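You operate a simulated robot arm through the tools that you are given. There is no shell and no other tool. Be economical: measure what you need, move in short steps, check, and stop when the job is done.

You run a simulated robot arm. Do the job below in one go: nothing can be reset, and whatever is moved stays where it is left.

Task
Put the black bearing and the orange cap in the small carton.

It is judged by the outcome, as a careful person would: the job done as asked, and still so three seconds after it is handed in. It fails if anything else is knocked over, pushed out of place, dropped, spilled or broken. A push-on lid holds only when it is set on centred and level and pressed home; a screw cap is set on level and turned clockwise until tight.

Robot
A 6-joint arm with a two-finger parallel gripper, fixed in place. Base frame: the origin is at the foot of the arm, x ahead of it, y to its left, z up; the work surface is at about z = 0. Readings come in mm, degrees, newtons and seconds.
With the tool pointing down near the work surface it reaches from about 140 to 580 mm from the base axis. Its first joint turns from -66.0 to 66.0 degrees. Payload 2.1 kg.
Tool frame: the origin (TCP) lies between the finger pads and is the grasp point; the fingertips stand 30 mm ahead of it; z points along the fingers, y is the line along which they close. Largest opening 94 mm; finger width 28, thickness 10; the body of the gripper, 50 by 96 mm, starts 55 mm behind the TCP.
Orientation is told as [roll, pitch, yaw] about the base's x, y, z axes, in that order, counted from this pose: with the fingers straight down and closing along the base's y, the tool's x points along the base's -x, its y along +y and its z along -z.

Tools
- The arm moves only by the tool play_rows. Its argument "rows" is a list of rows, each a list of 7 numbers: the shift along the tool's x, y, z in units of 20 mm (1.0 is 20 mm), then the turn, a rotation vector about the tool's x, y, z in units of 5 degrees (1.0 is 5 degrees), then the finger opening in cm, from 0 to 9.4. In form: [[tx, ty, tz, ax, ay, az, hand], ...]. A call has 1 to 8 rows; each row shifts and turns the commanded pose from where the row before left it, along the tool's axes as they then stand. A call with a number of a shift or a turn outside -1 to 1 is refused whole. A row lasts 0.2 s, in which the tool goes at most 50 mm and 8.6 degrees; a call with a longer step from one row to the next is refused whole, and so is a gripper value outside its range. A pose out of reach is approached as far as the arm can. The call stops where the force on the tool passes 40 N (or 10 N more than at its start, if that is more) or the arm is blocked; 0.2 s more then pass. Each finger travels about 72 mm/s and halts on what it meets, pressing with about 35 N; the grip force reading is that of the motor and also rises with nothing between the fingers. The clock runs only during rows and for 0.2 s after the last one: add rows that do not move to give the fingers time. The reply holds the time, the measured pose of the TCP, the force on the tool along the base axes, the opening and the grip force, in the units named above and with some noise, and new pictures: "pictures" is both (left out), scene, wrist or none.
- Cameras (640 x 400 px; columns grow to the right, rows downward): "scene" is fixed at [64.9, -376.4, 495.2]; the picture's right is [0.70, -0.72, 0.00], its down [-0.34, -0.33, -0.88] and it looks along [0.63, 0.62, -0.47] (base axes); focal length 373 px, centre (320, 200). "wrist" rides on the gripper at [-37, 0, -58] in the tool frame; the picture's right is [0.00, -1.00, 0.00], its down [0.97, 0.00, -0.24] and it looks along [0.24, 0.00, 0.97] (tool axes); focal length 218 px, centre (320, 200).
- pixel_to_xyz(camera, pixels): for up to 12 pixels [column, row] of the newest picture of that camera ("zoom" is the newest enlarged one), the place [x, y, z] in the base frame of the surface seen there, good to about 2 mm. It takes no simulated time.
- enlarge(camera, box): a new picture of the part [left, top, right, bottom] of that camera's present view, enlarged. It takes no simulated time.
- sign_off(): hands the job in; it is judged then, once.

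Work in short steps. Measure before you move; look again where a grasp or a placing could have gone wrong, and mend it. You have 60 turns and 120 pictures in all, those below and enlarged ones among them. Open the gripper and draw the arm clear of the work before you hand the job in, unless the task says otherwise; then end with one line.

The tools are called after "Call:" by a JSON object that holds its "name" and its "arguments". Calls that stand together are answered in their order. play_rows: Moves the arm, as the interface text tells. Its arguments: {"type":"object","properties":{"rows":{"type":"array"},"pictures":{"type":"string","enum":["both","scene","wrist","none"]}},"required":["rows"]} The other tools are called the same way: pixel_to_xyz (camera, pixels) gives the place of the surface under pixels of a picture; enlarge (camera, box) takes an enlarged picture of a part of a camera's view; sign_off () hands the job in.

At the start:

```text
t: 0.0
ee_pos: [295.2, 54.0, 321.9]
orientation: [-0.1, 0.0, 0.0]
contact_force: [0.0, 0.5, -0.6]
gripper_width: 93.8
grasp_force: 0.0
```

scene: 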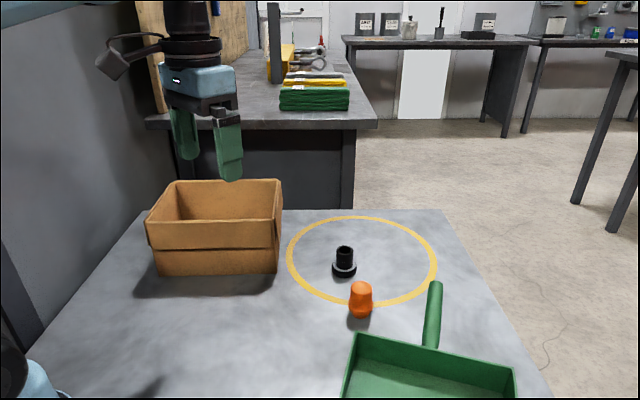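
wrist: 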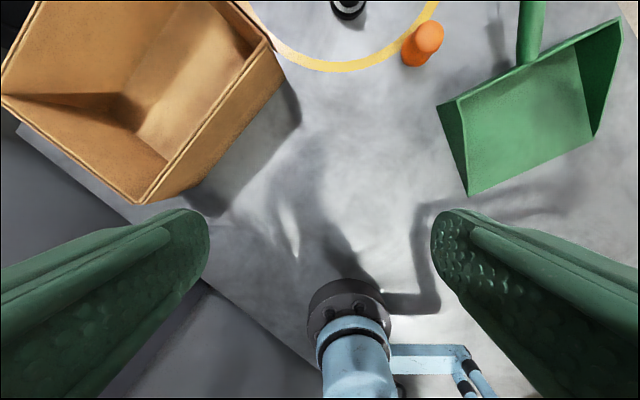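

The scene shows the bearing near (344,262), the cap near (361,299) and the carton near (215,225). I'll measure these points first.

Call:
{"name": "pixel_to_xyz", "arguments": {"camera": "scene", "pixels": [[344, 248], [344, 258], [344, 270], [361, 285], [361, 300], [361, 314], [148, 220], [280, 220], [282, 181], [176, 182], [220, 210], [215, 272]]}}

Call:
{"name": "enlarge", "arguments": {"camera": "scene", "box": [280, 210, 440, 330]}}

Call:
{"name": "enlarge", "arguments": {"camera": "scene", "box": [130, 170, 300, 290]}}

```text
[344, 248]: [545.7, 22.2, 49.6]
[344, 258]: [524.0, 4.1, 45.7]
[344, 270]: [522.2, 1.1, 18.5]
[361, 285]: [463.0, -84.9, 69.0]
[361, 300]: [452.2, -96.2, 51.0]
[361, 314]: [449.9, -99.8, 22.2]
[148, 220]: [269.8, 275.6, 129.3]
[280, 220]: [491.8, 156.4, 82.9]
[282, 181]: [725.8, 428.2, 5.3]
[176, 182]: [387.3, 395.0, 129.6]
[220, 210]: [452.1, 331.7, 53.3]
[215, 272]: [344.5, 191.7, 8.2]
```

```text
3.33 times, centred on (360, 270) of scene
```

zoom: 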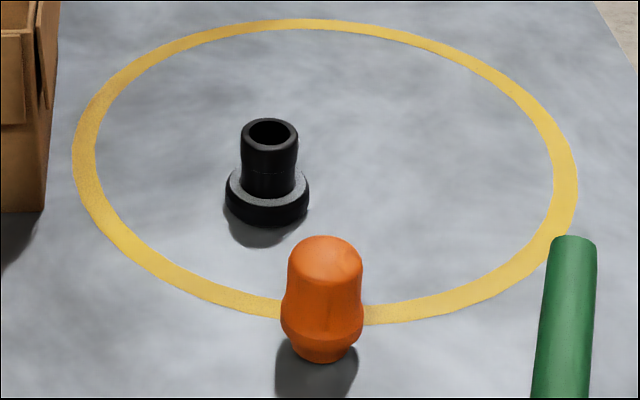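

```text
3.33 times, centred on (215, 230) of scene
```

zoom: 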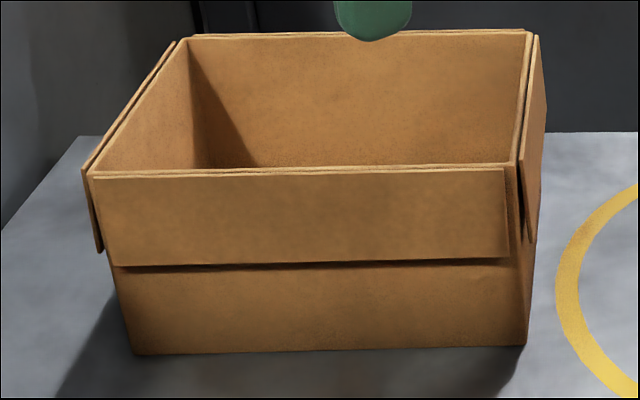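

The carton rim is about 130 mm high, and the zoom shows its corners. I'll measure the rim corners and interior on this zoom, and points on the objects in the scene picture.

Call:
{"name": "pixel_to_xyz", "arguments": {"camera": "zoom", "pixels": [[97, 176], [505, 167], [527, 32], [190, 37], [300, 171], [350, 120], [230, 155], [480, 150], [300, 230], [130, 345], [520, 340], [538, 100]]}}

Call:
{"name": "pixel_to_xyz", "arguments": {"camera": "scene", "pixels": [[337, 267], [344, 266], [353, 264], [339, 252], [349, 252], [351, 300], [361, 296], [371, 300], [361, 282], [352, 290], [370, 290], [344, 274]]}}

```text
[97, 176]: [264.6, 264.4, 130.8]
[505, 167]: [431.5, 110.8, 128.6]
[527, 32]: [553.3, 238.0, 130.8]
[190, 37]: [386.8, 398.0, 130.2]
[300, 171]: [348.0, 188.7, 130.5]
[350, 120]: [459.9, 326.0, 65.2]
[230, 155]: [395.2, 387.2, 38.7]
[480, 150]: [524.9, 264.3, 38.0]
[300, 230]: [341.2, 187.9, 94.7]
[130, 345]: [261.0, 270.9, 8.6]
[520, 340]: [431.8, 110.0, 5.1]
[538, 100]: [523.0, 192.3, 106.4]
```

```text
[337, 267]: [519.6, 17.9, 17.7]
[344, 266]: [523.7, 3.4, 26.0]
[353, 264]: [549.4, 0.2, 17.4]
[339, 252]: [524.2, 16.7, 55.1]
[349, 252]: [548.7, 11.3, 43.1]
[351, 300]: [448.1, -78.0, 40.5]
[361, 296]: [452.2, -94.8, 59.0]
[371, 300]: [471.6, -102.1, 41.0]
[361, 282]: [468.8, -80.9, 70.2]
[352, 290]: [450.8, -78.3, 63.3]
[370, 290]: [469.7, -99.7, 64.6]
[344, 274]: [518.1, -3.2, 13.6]
```

Carton centre is about (409,253), rim z≈130. The bearing is near (534,13) with its top at about z 62, and the cap near (462,-86) with its top at about z 73. I'll go above the cap, keeping well above everything.

Call:
{"name": "pixel_to_xyz", "arguments": {"camera": "scene", "pixels": [[435, 285], [432, 310], [428, 342], [360, 336], [346, 385]]}}

Call:
{"name": "play_rows", "arguments": {"rows": [[-1, -0.875, 0.75, 0, 0, 0, 7], [-1, -0.875, 0.75, 0, 0, 0, 7], [-1, -0.875, 0.75, 0, 0, 0, 7], [-1, -0.875, 0.75, 0, 0, 0, 7], [-1, -0.875, 0.75, 0, 0, 0, 7], [-1, -0.875, 0.75, 0, 0, 0, 7], [-1, -0.875, 0.75, 0, 0, 0, 7], [-1, -0.875, 0.75, 0, 0, 0, 7]]}}

```text
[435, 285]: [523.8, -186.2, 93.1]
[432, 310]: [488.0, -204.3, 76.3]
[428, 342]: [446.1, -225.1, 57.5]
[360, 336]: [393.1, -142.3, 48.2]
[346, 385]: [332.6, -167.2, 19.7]
```

```text
t: 1.8
ee_pos: [453.3, -85.3, 205.7]
orientation: [-0.1, 0.0, -0.1]
contact_force: [0.4, 0.7, -0.5]
gripper_width: 70.0
grasp_force: 0.1
```

scene: 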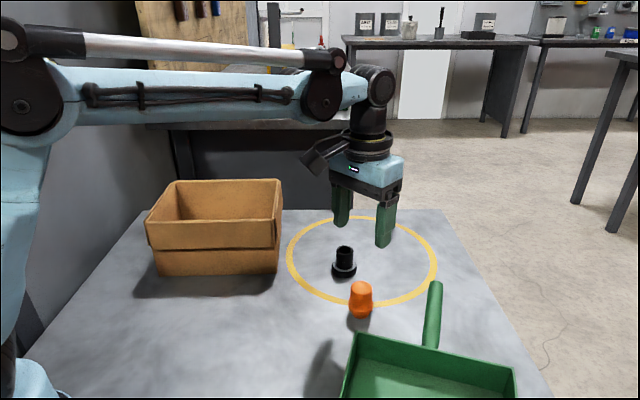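
wrist: 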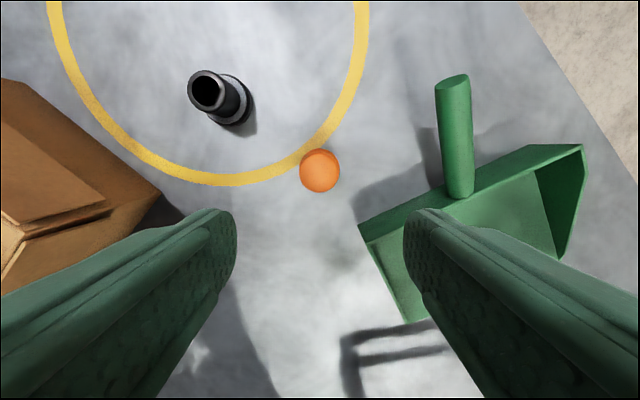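

The cap now shows centred at wrist (320,171) and the bearing's mouth at (207,92). I'll measure both from above.

Call:
{"name": "pixel_to_xyz", "arguments": {"camera": "wrist", "pixels": [[320, 171], [302, 171], [338, 171], [320, 152], [320, 190], [190, 92], [224, 90], [207, 72], [207, 112], [250, 100], [236, 124], [362, 228]]}}

```text
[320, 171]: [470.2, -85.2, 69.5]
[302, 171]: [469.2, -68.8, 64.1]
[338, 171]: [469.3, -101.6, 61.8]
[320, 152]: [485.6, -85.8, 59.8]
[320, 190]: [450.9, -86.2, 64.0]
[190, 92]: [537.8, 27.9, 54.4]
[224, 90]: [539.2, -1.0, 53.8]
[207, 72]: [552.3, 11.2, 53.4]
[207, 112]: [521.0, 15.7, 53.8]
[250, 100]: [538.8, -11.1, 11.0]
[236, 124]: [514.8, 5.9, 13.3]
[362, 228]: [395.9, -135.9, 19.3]
```

Cap centre is (468,-85), about 36 mm across; the bearing tube centre is (537,13), top near z 56. I'll descend over the cap with a 70 mm opening.

Call:
{"name": "play_rows", "arguments": {"rows": [[-0.64, 0, 1, 0, 0, 0, 7], [0, 0, 1, 0, 0, 0, 7], [0, 0, 1, 0, 0, 0, 7], [0, 0, 1, 0, 0, 0, 7], [0, 0, 1, 0, 0, 0, 7], [0, 0, 1, 0, 0, 0, 7], [0, 0, 1, 0, 0, 0, 7], [0, 0, 1, 0, 0, 0, 7]]}}

```text
t: 3.6
ee_pos: [466.8, -84.2, 42.4]
orientation: [0.0, 0.0, 0.1]
contact_force: [-0.2, 0.2, -0.8]
gripper_width: 70.1
grasp_force: 0.0
```

scene: 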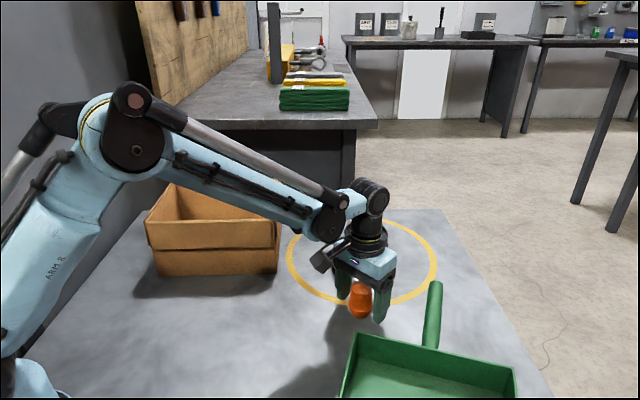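
wrist: 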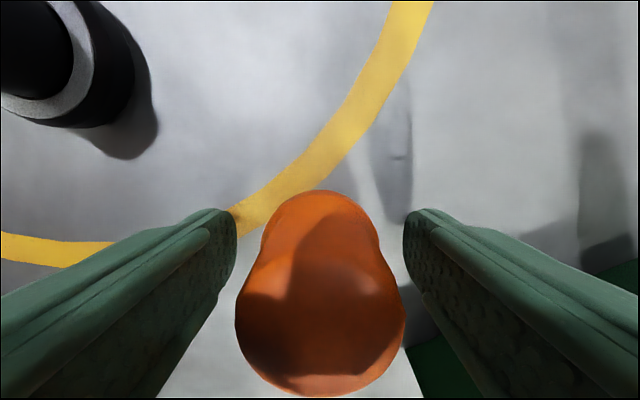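

The cap sits centred between the fingers, so I'll close and give them time.

Call:
{"name": "play_rows", "arguments": {"rows": [[0, 0, 0, 0, 0, 0, 5], [0, 0, 0, 0, 0, 0, 3], [0, 0, 0, 0, 0, 0, 2], [0, 0, 0, 0, 0, 0, 2]], "pictures": "none"}}

Call:
{"name": "play_rows", "arguments": {"rows": [[0, 0, -0.5, 0, 0, 0, 2], [0, 0, -1, 0, 0, 0, 2], [0, 0, -1, 0, 0, 0, 2], [0, 0, -1, 0, 0, 0, 2]]}}

```text
t: 4.6
ee_pos: [467.9, -84.7, 42.3]
orientation: [0.0, -0.1, 0.0]
contact_force: [0.4, 0.3, 0.1]
gripper_width: 39.5
grasp_force: 34.9
```

```text
t: 5.6
ee_pos: [465.9, -84.5, 114.2]
orientation: [0.0, 0.1, 0.1]
contact_force: [0.7, 0.3, 0.4]
gripper_width: 39.5
grasp_force: 35.2
```

scene: 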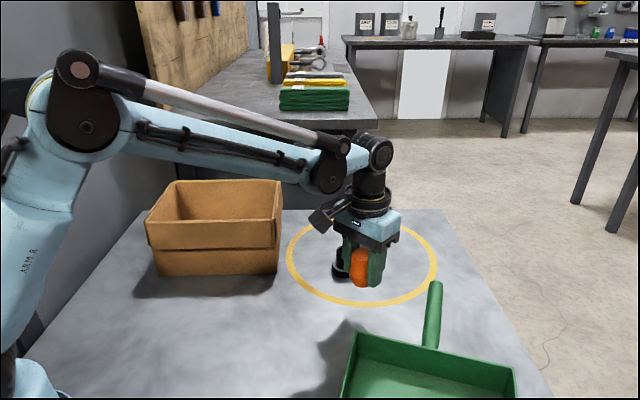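
wrist: 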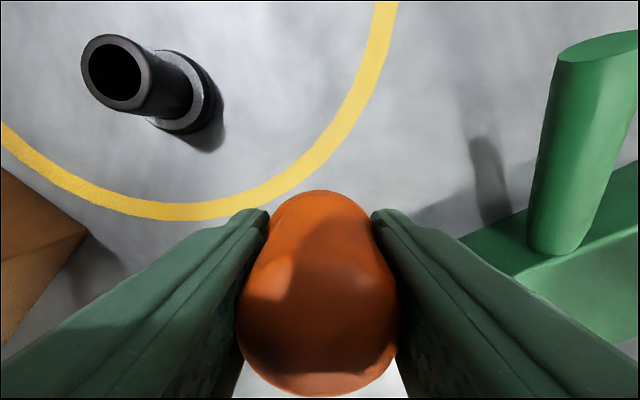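

The cap is held (39.5 mm wide, 35 N). I'll raise it clear of the rim and begin moving left toward the carton.

Call:
{"name": "play_rows", "arguments": {"rows": [[0, 0, -1, 0, 0, 0, 2], [0, 0, -1, 0, 0, 0, 2], [0, 0, -1, 0, 0, 0, 2], [0, 0, -1, 0, 0, 0, 2], [0, 0, -1, 0, 0, 0, 2], [0, 1, 0, 0, 0, 0, 2], [0, 1, 0, 0, 0, 0, 2], [0, 1, 0, 0, 0, 0, 2]], "pictures": "none"}}

Call:
{"name": "play_rows", "arguments": {"rows": [[0.275, 0.956, 0, 0, 0, 0, 2], [0.275, 0.956, 0, 0, 0, 0, 2], [0.275, 0.956, 0, 0, 0, 0, 2], [0.275, 0.956, 0, 0, 0, 0, 2], [0.275, 0.956, 0, 0, 0, 0, 2], [0.275, 0.956, 0, 0, 0, 0, 2], [0.275, 0.956, 0, 0, 0, 0, 2], [0.275, 0.956, 0, 0, 0, 0, 2]], "pictures": "none"}}

Call:
{"name": "play_rows", "arguments": {"rows": [[0.275, 0.956, 0, 0, 0, 0, 2], [0.275, 0.956, 0, 0, 0, 0, 2], [0.275, 0.956, 0, 0, 0, 0, 2], [0.275, 0.956, 0, 0, 0, 0, 2], [0.275, 0.956, 0, 0, 0, 0, 2], [0.275, 0.956, 0, 0, 0, 0, 2], [0.275, 0.956, 0, 0, 0, 0, 2], [0.275, 0.956, 0, 0, 0, 0, 2]]}}

```text
t: 7.4
ee_pos: [466.8, -25.9, 213.5]
orientation: [0.0, 0.0, -0.1]
contact_force: [-1.1, -0.7, -0.9]
gripper_width: 39.3
grasp_force: 34.8
```

```text
t: 9.2
ee_pos: [422.8, 128.6, 211.2]
orientation: [0.0, -0.1, 0.0]
contact_force: [0.9, 0.8, -0.9]
gripper_width: 39.4
grasp_force: 34.8
```

```text
t: 11.0
ee_pos: [379.8, 279.7, 211.9]
orientation: [0.0, 0.0, 0.0]
contact_force: [-0.2, 0.4, 0.0]
gripper_width: 38.9
grasp_force: 35.5
```

scene: 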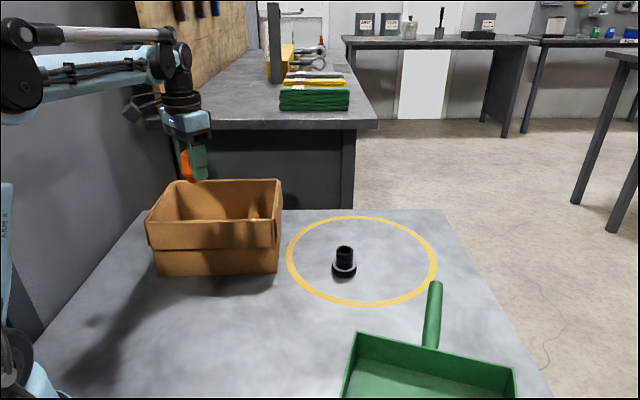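
wrist: 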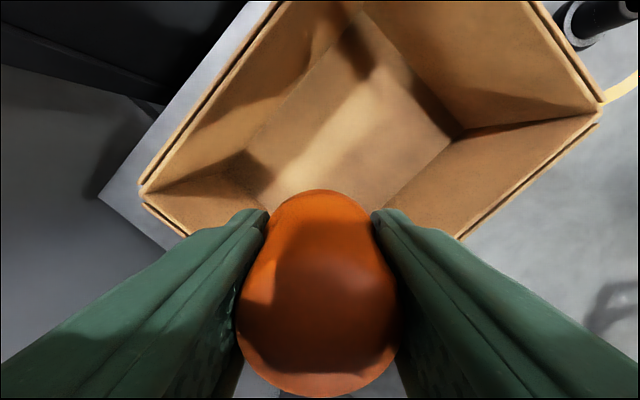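

The cap is over the carton, with the floor visible around (360,120) in the wrist view. I'll measure the floor and its corners, and turn the tool 46° so it lines up with the carton.

Call:
{"name": "pixel_to_xyz", "arguments": {"camera": "wrist", "pixels": [[350, 100], [340, 150], [400, 160], [290, 180], [248, 150], [460, 135], [360, 20], [150, 190], [598, 108], [460, 238]]}}

Call:
{"name": "play_rows", "arguments": {"rows": [[0, 0, 0, 0, 0, -1, 2], [0, 0, 0, 0, 0, -1, 2], [0, 0, 0, 0, 0, -1, 2], [0, 0, 0, 0, 0, -1, 2], [0, 0, 0, 0, 0, -1, 2], [0, 0, 0, 0, 0, -1, 2], [0, 0, 0, 0, 0, -1, 2], [0, 0, 0, 0, 0, -1, 2]], "pictures": "none"}}

Call:
{"name": "play_rows", "arguments": {"rows": [[0, 0, 0, 0, 0, -1, 2], [0, 0, 0, 0, 0, -0.3, 2]]}}

```text
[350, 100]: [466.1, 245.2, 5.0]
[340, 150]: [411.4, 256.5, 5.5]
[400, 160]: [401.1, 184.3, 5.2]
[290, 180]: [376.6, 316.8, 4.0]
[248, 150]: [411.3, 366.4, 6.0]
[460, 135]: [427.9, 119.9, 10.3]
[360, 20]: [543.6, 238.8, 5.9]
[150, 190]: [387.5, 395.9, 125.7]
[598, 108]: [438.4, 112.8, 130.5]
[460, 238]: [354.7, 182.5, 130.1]
```

```text
t: 12.8
ee_pos: [379.5, 281.8, 213.4]
orientation: [0.0, 0.0, 40.2]
contact_force: [0.2, 0.3, -0.7]
gripper_width: 38.9
grasp_force: 35.3
```

```text
t: 13.4
ee_pos: [379.0, 280.2, 212.0]
orientation: [0.0, 0.0, 46.5]
contact_force: [-0.6, -0.6, -0.7]
gripper_width: 39.0
grasp_force: 35.3
```

scene: 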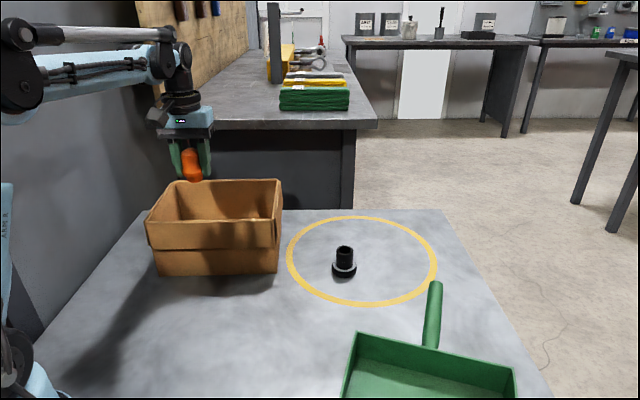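
wrist: 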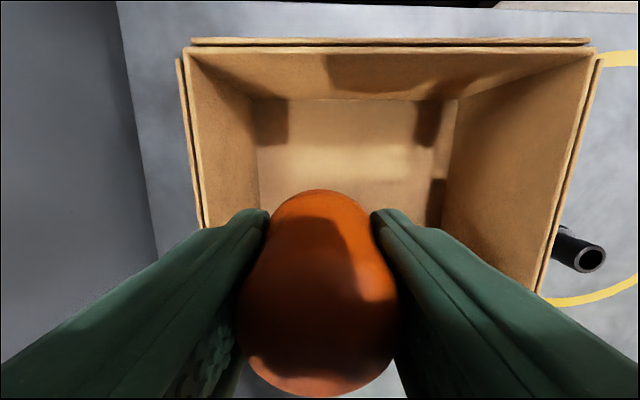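

The tool lines up with the carton and the floor is at z≈5. I'll lower most of the way, then check.

Call:
{"name": "play_rows", "arguments": {"rows": [[0, 0, 1, 0, 0, 0, 2], [0, 0, 1, 0, 0, 0, 2], [0, 0, 1, 0, 0, 0, 2], [0, 0, 1, 0, 0, 0, 2], [0, 0, 1, 0, 0, 0, 2], [0, 0, 1, 0, 0, 0, 2]]}}

```text
t: 14.8
ee_pos: [379.2, 281.6, 93.9]
orientation: [0.0, -0.1, 46.7]
contact_force: [-0.1, 0.5, -0.3]
gripper_width: 38.9
grasp_force: 34.6
```

scene: 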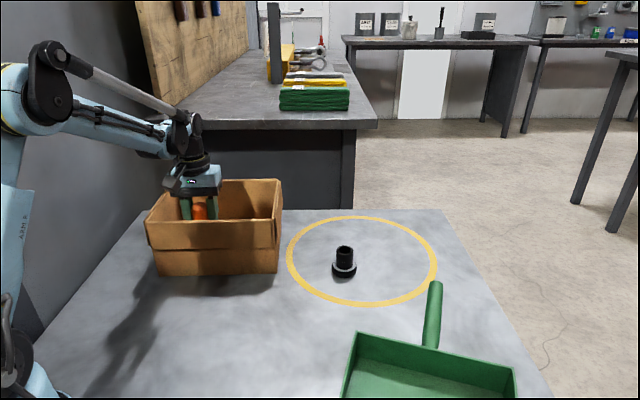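
wrist: 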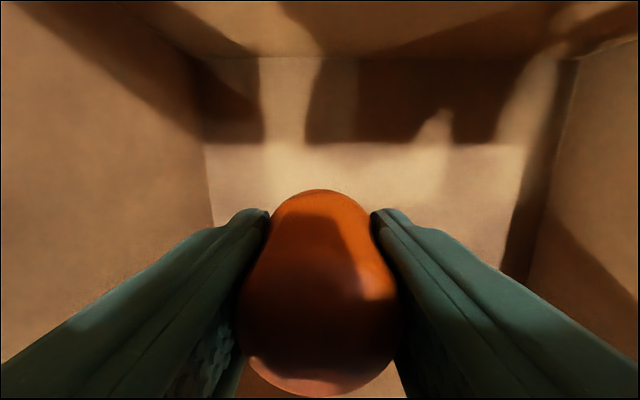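

There is clearance on all sides. I'll lower the last 43 mm to just touch the floor.

Call:
{"name": "play_rows", "arguments": {"rows": [[0, 0, 1, 0, 0, 0, 2], [0, 0, 0.7, 0, 0, 0, 2], [0, 0, 0.25, 0, 0, 0, 2], [0, 0, 0.2, 0, 0, 0, 2], [0, 0, 0, 0, 0, 0, 2]]}}

```text
t: 16.0
ee_pos: [379.5, 279.6, 49.5]
orientation: [0.1, 0.0, 46.5]
contact_force: [-0.2, 0.4, -0.4]
gripper_width: 38.9
grasp_force: 34.7
```

scene: 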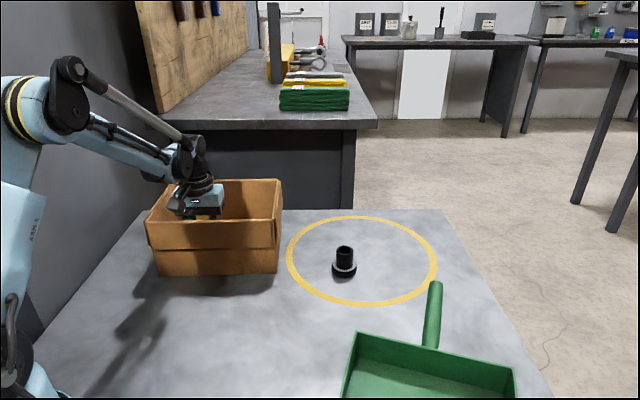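
wrist: 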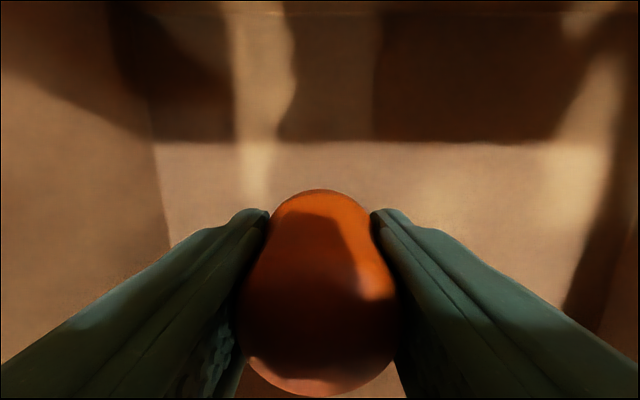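

Reading z 49.5 with no contact yet, so I'll ease down 2 mm, open to 60 mm and rise straight up.

Call:
{"name": "play_rows", "arguments": {"rows": [[0, 0, 0.1, 0, 0, 0, 2], [0, 0, 0, 0, 0, 0, 2], [0, 0, 0, 0, 0, 0, 4.5], [0, 0, 0, 0, 0, 0, 6], [0, 0, 0, 0, 0, 0, 6]]}}

Call:
{"name": "play_rows", "arguments": {"rows": [[0, 0, -0.5, 0, 0, 0, 6], [0, 0, -1, 0, 0, 0, 6], [0, 0, -1, 0, 0, 0, 6], [0, 0, -1, 0, 0, 0, 6], [0, 0, -1, 0, 0, 0, 6], [0, 0, -1, 0, 0, 0, 6], [0, 0, -1, 0, 0, 0, 6], [0, 0, -1, 0, 0, 0, 6]]}}

```text
t: 17.2
ee_pos: [378.4, 281.0, 48.2]
orientation: [0.0, -0.1, 46.6]
contact_force: [-0.5, -0.1, -0.4]
gripper_width: 60.0
grasp_force: 0.1
```

scene: 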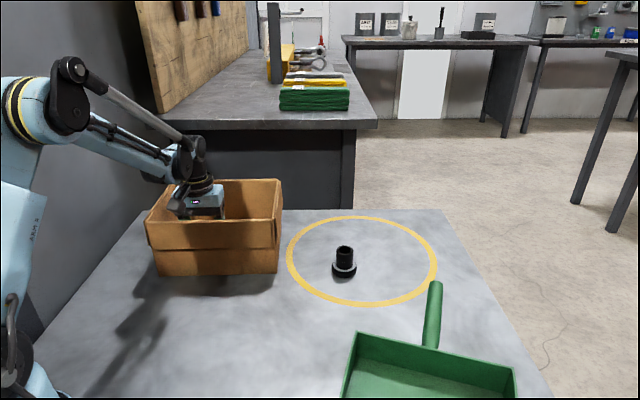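
wrist: 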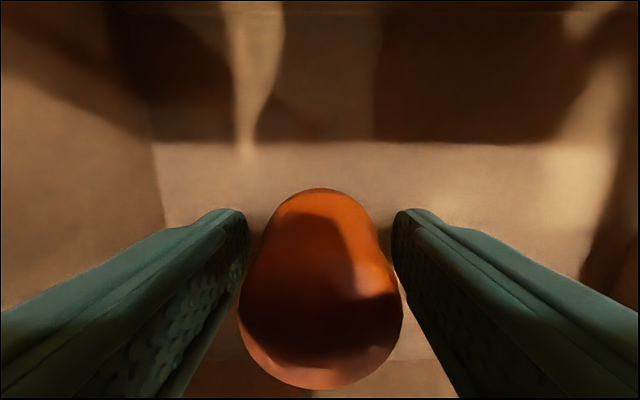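

```text
t: 19.0
ee_pos: [380.1, 280.2, 197.8]
orientation: [0.0, -0.1, 46.5]
contact_force: [0.0, -0.2, 0.6]
gripper_width: 60.1
grasp_force: 0.0
```

scene: 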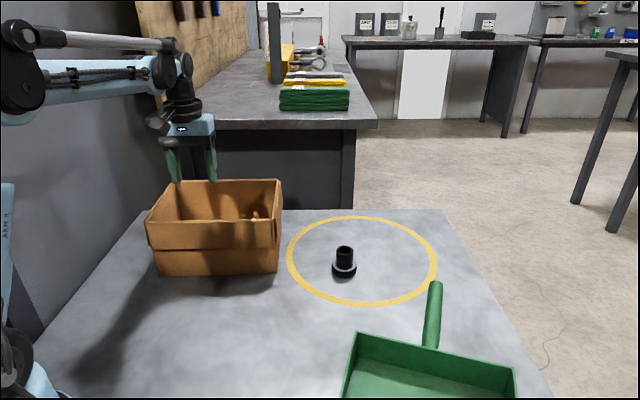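
wrist: 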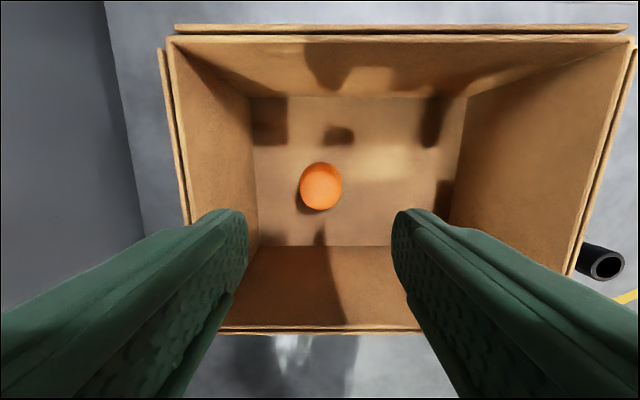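

The cap stands on the carton floor. I'll travel to above the bearing at (537,13), keeping the height and the yaw.

Call:
{"name": "play_rows", "arguments": {"rows": [[0.2675, -0.93, 0, 0, 0, 0, 6], [0.2675, -0.93, 0, 0, 0, 0, 6], [0.2675, -0.93, 0, 0, 0, 0, 6], [0.2675, -0.93, 0, 0, 0, 0, 6], [0.2675, -0.93, 0, 0, 0, 0, 6], [0.2675, -0.93, 0, 0, 0, 0, 6], [0.2675, -0.93, 0, 0, 0, 0, 6], [0.2675, -0.93, 0, 0, 0, 0, 6]], "pictures": "none"}}

Call:
{"name": "play_rows", "arguments": {"rows": [[0.2675, -0.93, 0, 0, 0, 0, 6], [0.2675, -0.93, 0, 0, 0, 0, 6], [0.2675, -0.93, 0, 0, 0, 0, 6], [0.2675, -0.93, 0, 0, 0, 0, 6], [0.2675, -0.93, 0, 0, 0, 0, 6], [0.2675, -0.93, 0, 0, 0, 0, 6], [0.2675, -0.93, 0, 0, 0, 0, 6], [0.2675, -0.93, 0, 0, 0, 0, 6]]}}

```text
t: 20.8
ee_pos: [458.2, 147.1, 199.1]
orientation: [0.0, 0.0, 46.5]
contact_force: [-0.9, 0.0, -1.0]
gripper_width: 60.0
grasp_force: 0.1
```

```text
t: 22.6
ee_pos: [536.3, 12.4, 196.6]
orientation: [-0.1, 0.0, 46.6]
contact_force: [0.6, 0.1, 0.3]
gripper_width: 60.1
grasp_force: 0.1
```

scene: 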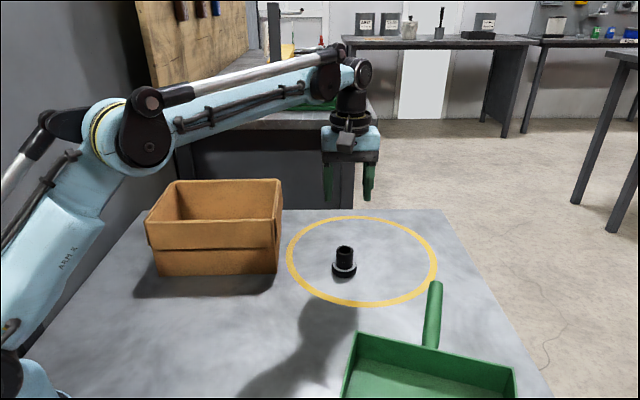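
wrist: 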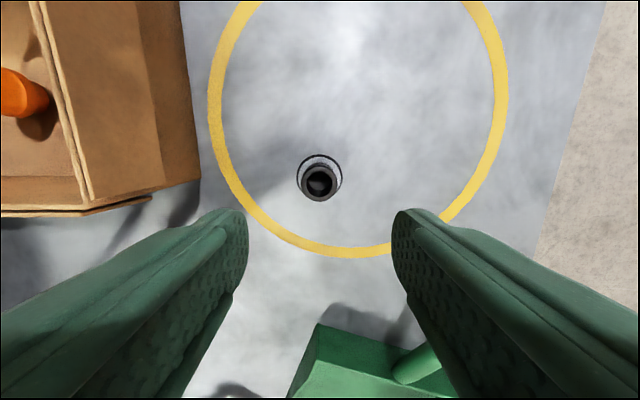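

The bearing shows at wrist (319,182), centred between the fingers. I'll check its centre and height from this view.

Call:
{"name": "pixel_to_xyz", "arguments": {"camera": "wrist", "pixels": [[304, 182], [336, 182], [319, 167], [319, 199], [299, 175], [341, 175], [319, 157], [319, 182]]}}

Call:
{"name": "enlarge", "arguments": {"camera": "wrist", "box": [270, 140, 370, 220]}}

```text
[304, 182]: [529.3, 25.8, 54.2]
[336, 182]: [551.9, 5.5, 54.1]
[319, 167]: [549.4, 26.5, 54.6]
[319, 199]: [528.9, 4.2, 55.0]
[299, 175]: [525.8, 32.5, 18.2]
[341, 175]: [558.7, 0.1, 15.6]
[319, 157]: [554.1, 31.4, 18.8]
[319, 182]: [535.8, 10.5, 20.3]
```

```text
5.00 times, centred on (320, 180) of wrist
```

zoom: 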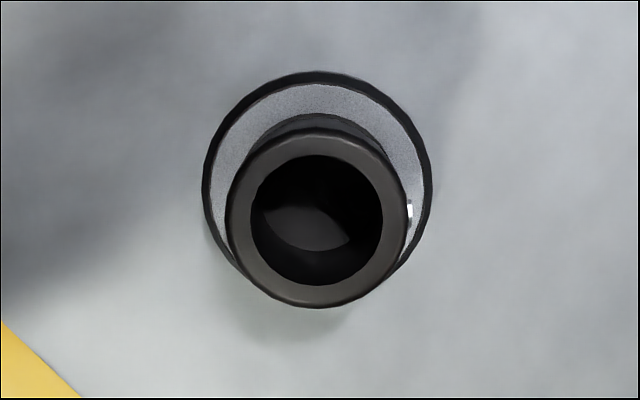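

The tube centre is about (540,15.5), top z 55, flange top z 18. I'll lower to TCP z≈52, which keeps the tips just above the flange.

Call:
{"name": "play_rows", "arguments": {"rows": [[-0.19, 0, 1, 0, 0, 0, 6], [0, 0, 1, 0, 0, 0, 6], [0, 0, 1, 0, 0, 0, 6], [0, 0, 1, 0, 0, 0, 6], [0, 0, 1, 0, 0, 0, 6], [0, 0, 1, 0, 0, 0, 6], [0, 0, 0.9, 0, 0, 0, 6], [0, 0, 0.3, 0, 0, 0, 6]]}}

```text
t: 24.4
ee_pos: [539.0, 15.9, 54.2]
orientation: [0.0, 0.0, 46.5]
contact_force: [0.6, -0.5, 0.2]
gripper_width: 60.0
grasp_force: 0.0
```

scene: 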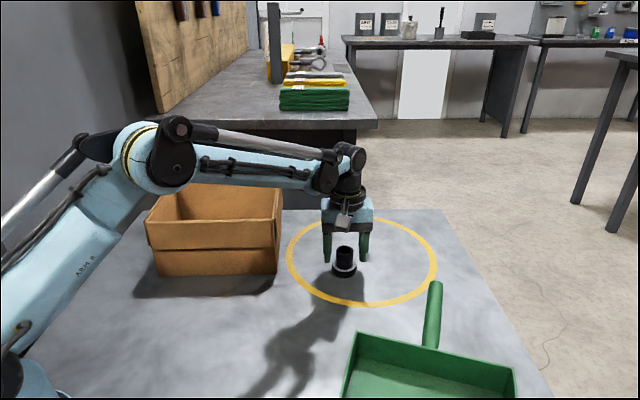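
wrist: 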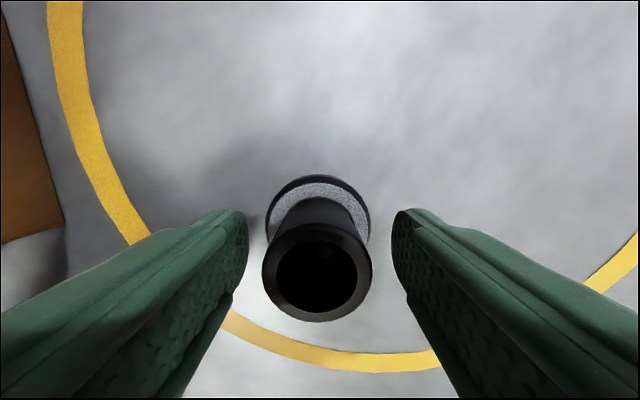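

The bearing is centred. I'll close on the tube and lift.

Call:
{"name": "play_rows", "arguments": {"rows": [[0, 0, 0, 0, 0, 0, 4], [0, 0, 0, 0, 0, 0, 2], [0, 0, 0, 0, 0, 0, 1], [0, 0, 0, 0, 0, 0, 1]], "pictures": "none"}}

Call:
{"name": "play_rows", "arguments": {"rows": [[0, 0, -0.5, 0, 0, 0, 1], [0, 0, -1, 0, 0, 0, 1], [0, 0, -1, 0, 0, 0, 1], [0, 0, -1, 0, 0, 0, 1], [0, 0, -1, 0, 0, 0, 1], [0, 0, -1, 0, 0, 0, 1], [0, 0, -1, 0, 0, 0, 1], [0, 0, -1, 0, 0, 0, 1]]}}

```text
t: 25.4
ee_pos: [540.0, 15.2, 54.8]
orientation: [0.0, 0.0, 46.5]
contact_force: [-0.5, 1.1, 0.1]
gripper_width: 33.2
grasp_force: 34.8
```

```text
t: 27.2
ee_pos: [537.8, 15.7, 204.9]
orientation: [0.0, 0.0, 46.4]
contact_force: [0.0, -0.6, -2.5]
gripper_width: 33.0
grasp_force: 35.1
```

scene: 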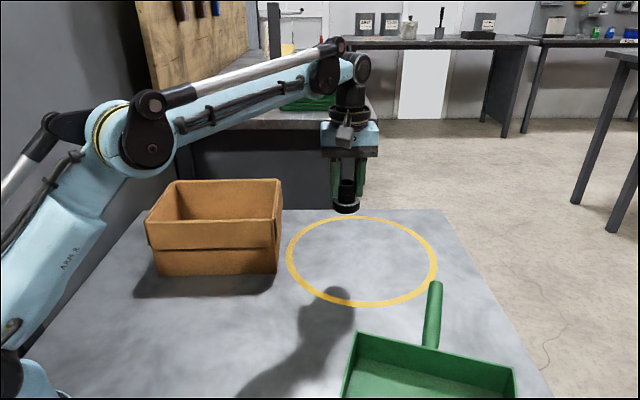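
wrist: 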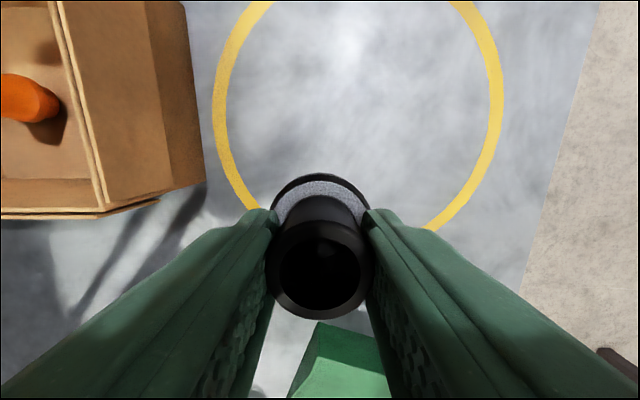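

The bearing is held (33 mm, 35 N) with its base at about z 151. I'll rise 10 mm more and carry it to (440,224) over the right half of the carton.

Call:
{"name": "play_rows", "arguments": {"rows": [[0, 0, -0.5, 0, 0, 0, 1], [-0.342, 0.898, 0, 0, 0, 0, 1], [-0.342, 0.898, 0, 0, 0, 0, 1], [-0.342, 0.898, 0, 0, 0, 0, 1], [-0.342, 0.898, 0, 0, 0, 0, 1], [-0.342, 0.898, 0, 0, 0, 0, 1], [-0.342, 0.898, 0, 0, 0, 0, 1]], "pictures": "none"}}

Call:
{"name": "play_rows", "arguments": {"rows": [[-0.342, 0.898, 0, 0, 0, 0, 1], [-0.342, 0.898, 0, 0, 0, 0, 1], [-0.342, 0.898, 0, 0, 0, 0, 1], [-0.342, 0.898, 0, 0, 0, 0, 1], [-0.342, 0.898, 0, 0, 0, 0, 1], [-0.342, 0.898, 0, 0, 0, 0, 1], [0, 0, 0, 0, 0, 0, 1]]}}

```text
t: 28.8
ee_pos: [487.5, 120.1, 212.5]
orientation: [0.0, 0.0, 46.5]
contact_force: [0.3, -0.5, -2.6]
gripper_width: 33.2
grasp_force: 34.5
```

```text
t: 30.4
ee_pos: [439.2, 223.7, 213.2]
orientation: [0.1, 0.1, 46.5]
contact_force: [0.1, 0.5, -2.3]
gripper_width: 32.9
grasp_force: 34.9
```

scene: 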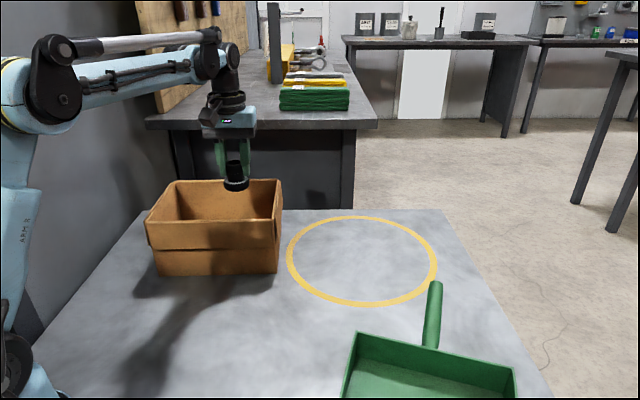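
wrist: 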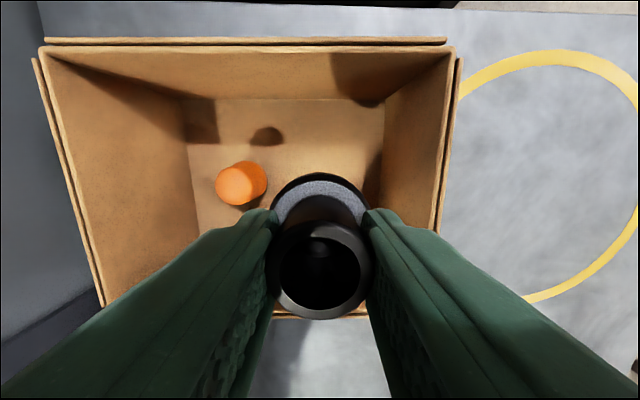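

The bearing is over the right half, clear of the cap and the walls. I'll lower to about z 62.

Call:
{"name": "play_rows", "arguments": {"rows": [[0, 0, 1, 0, 0, 0, 1], [0, 0, 1, 0, 0, 0, 1], [0, 0, 1, 0, 0, 0, 1], [0, 0, 1, 0, 0, 0, 1], [0, 0, 1, 0, 0, 0, 1], [0, 0, 1, 0, 0, 0, 1], [0, 0, 1, 0, 0, 0, 1], [0, 0, 0.4, 0, 0, 0, 1]]}}

```text
t: 32.2
ee_pos: [437.7, 223.3, 66.0]
orientation: [0.0, 0.1, 46.6]
contact_force: [0.6, 0.4, -2.5]
gripper_width: 33.0
grasp_force: 34.8
```

scene: 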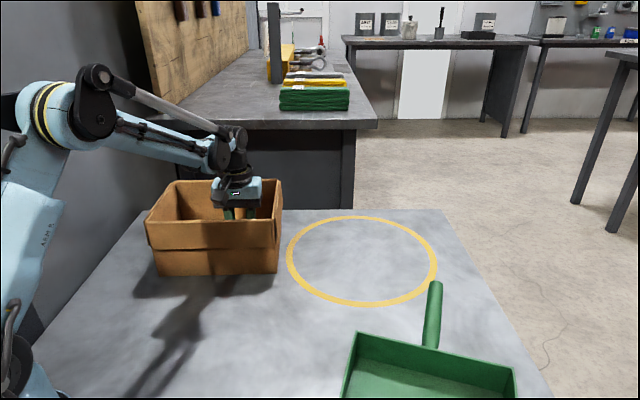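
wrist: 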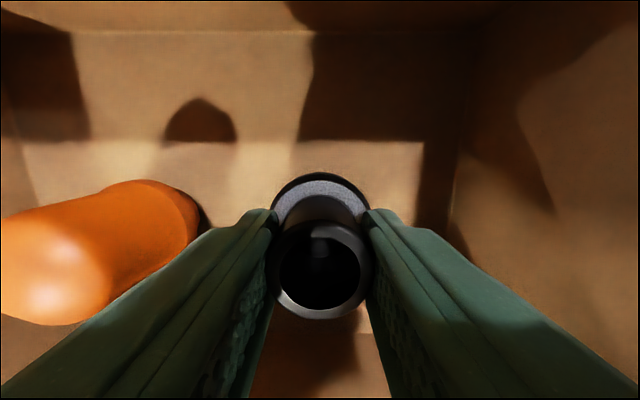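

Reading z 66, with about 6 mm left and weight reading -2.5 N. I'll ease down in small steps and watch the force.

Call:
{"name": "play_rows", "arguments": {"rows": [[0, 0, 0.12, 0, 0, 0, 1], [0, 0, 0.1, 0, 0, 0, 1], [0, 0, 0.05, 0, 0, 0, 1], [0, 0, 0, 0, 0, 0, 1]], "pictures": "none"}}

```text
t: 33.2
ee_pos: [438.3, 223.2, 59.8]
orientation: [0.1, -0.1, 46.5]
contact_force: [0.6, -0.5, -2.8]
gripper_width: 32.8
grasp_force: 35.2
```

Not yet touching, so I'll go down slightly more.

Call:
{"name": "play_rows", "arguments": {"rows": [[0, 0, 0.05, 0, 0, 0, 1], [0, 0, 0.04, 0, 0, 0, 1], [0, 0, 0, 0, 0, 0, 1]], "pictures": "none"}}

```text
t: 34.0
ee_pos: [438.9, 224.1, 59.4]
orientation: [0.0, 0.0, 46.7]
contact_force: [-3.2, -1.6, 22.1]
gripper_width: 33.2
grasp_force: 35.0
```

The force reads +22 N, so the bearing is on the floor. I'll ease up 1 mm and open to 50 mm.

Call:
{"name": "play_rows", "arguments": {"rows": [[0, 0, -0.04, 0, 0, 0, 1], [0, 0, 0, 0, 0, 0, 3.5], [0, 0, 0, 0, 0, 0, 5], [0, 0, 0, 0, 0, 0, 5]], "pictures": "wrist"}}

```text
t: 35.0
ee_pos: [438.1, 222.6, 59.5]
orientation: [0.1, -0.1, 46.5]
contact_force: [-0.1, 0.5, 0.0]
gripper_width: 50.1
grasp_force: 0.0
```

wrist: 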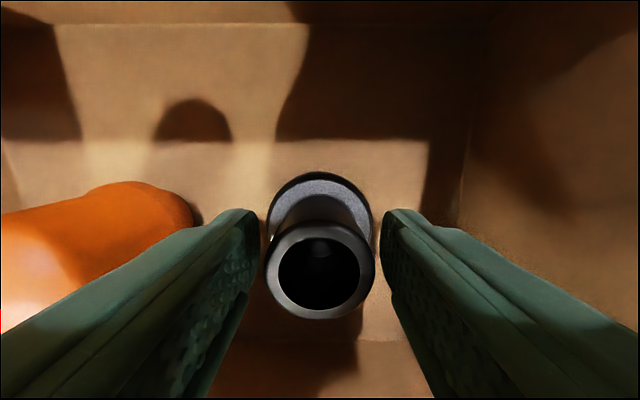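

The bearing is released and standing. I'll rise straight out, well above the rim.

Call:
{"name": "play_rows", "arguments": {"rows": [[0, 0, -0.5, 0, 0, 0, 5], [0, 0, -1, 0, 0, 0, 5], [0, 0, -1, 0, 0, 0, 5], [0, 0, -1, 0, 0, 0, 5], [0, 0, -1, 0, 0, 0, 5], [0, 0, -1, 0, 0, 0, 5], [0, 0, -1, 0, 0, 0, 5], [0, 0, -1, 0, 0, 0, 5]], "pictures": "none"}}

Call:
{"name": "play_rows", "arguments": {"rows": [[0, 0, -1, 0, 0, 0, 9], [0, 0, -1, 0, 0, 0, 9], [0, 0, -1, 0, 0, 0, 9], [1, 0, 0, 0, 0, 0, 9], [1, 0, 0, 0, 0, 0, 9], [1, 0, 0, 0, 0, 0, 9]]}}

```text
t: 36.8
ee_pos: [439.4, 224.2, 210.8]
orientation: [0.0, 0.0, 46.5]
contact_force: [0.4, 0.2, -1.0]
gripper_width: 50.1
grasp_force: 0.1
```

```text
t: 38.2
ee_pos: [397.4, 179.9, 269.5]
orientation: [0.1, -0.1, 46.6]
contact_force: [0.5, -0.2, 0.2]
gripper_width: 90.1
grasp_force: 0.1
```

scene: 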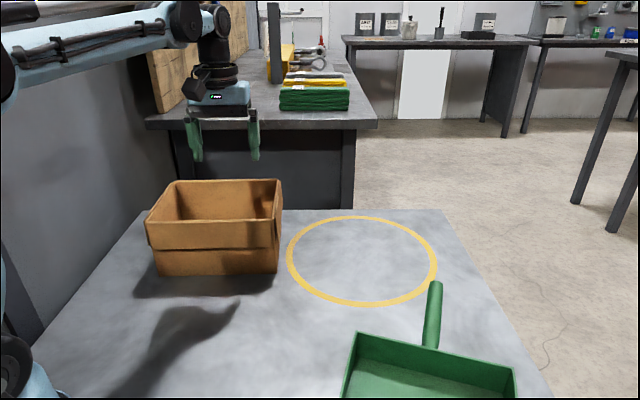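
wrist: 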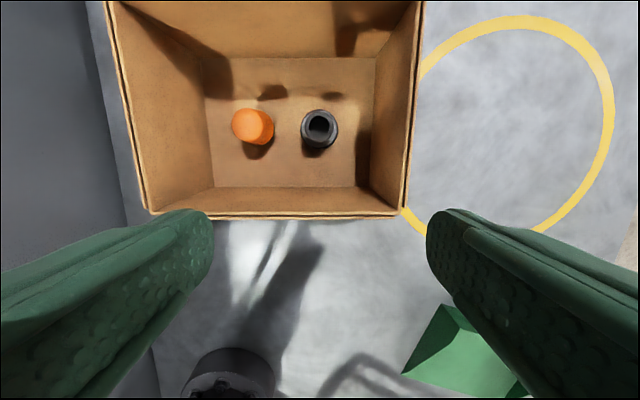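

Both parts stand in the carton, at wrist (253,126) and (319,128). The carton and dustpan are unmoved and the arm is clear, so I'm handing the job in.

Call:
{"name": "sign_off", "arguments": {}}

```text
The job is handed in.
```

The black bearing and the orange cap are both standing upright on the floor of the small carton, nothing else was moved, and the arm is clear with the gripper open.
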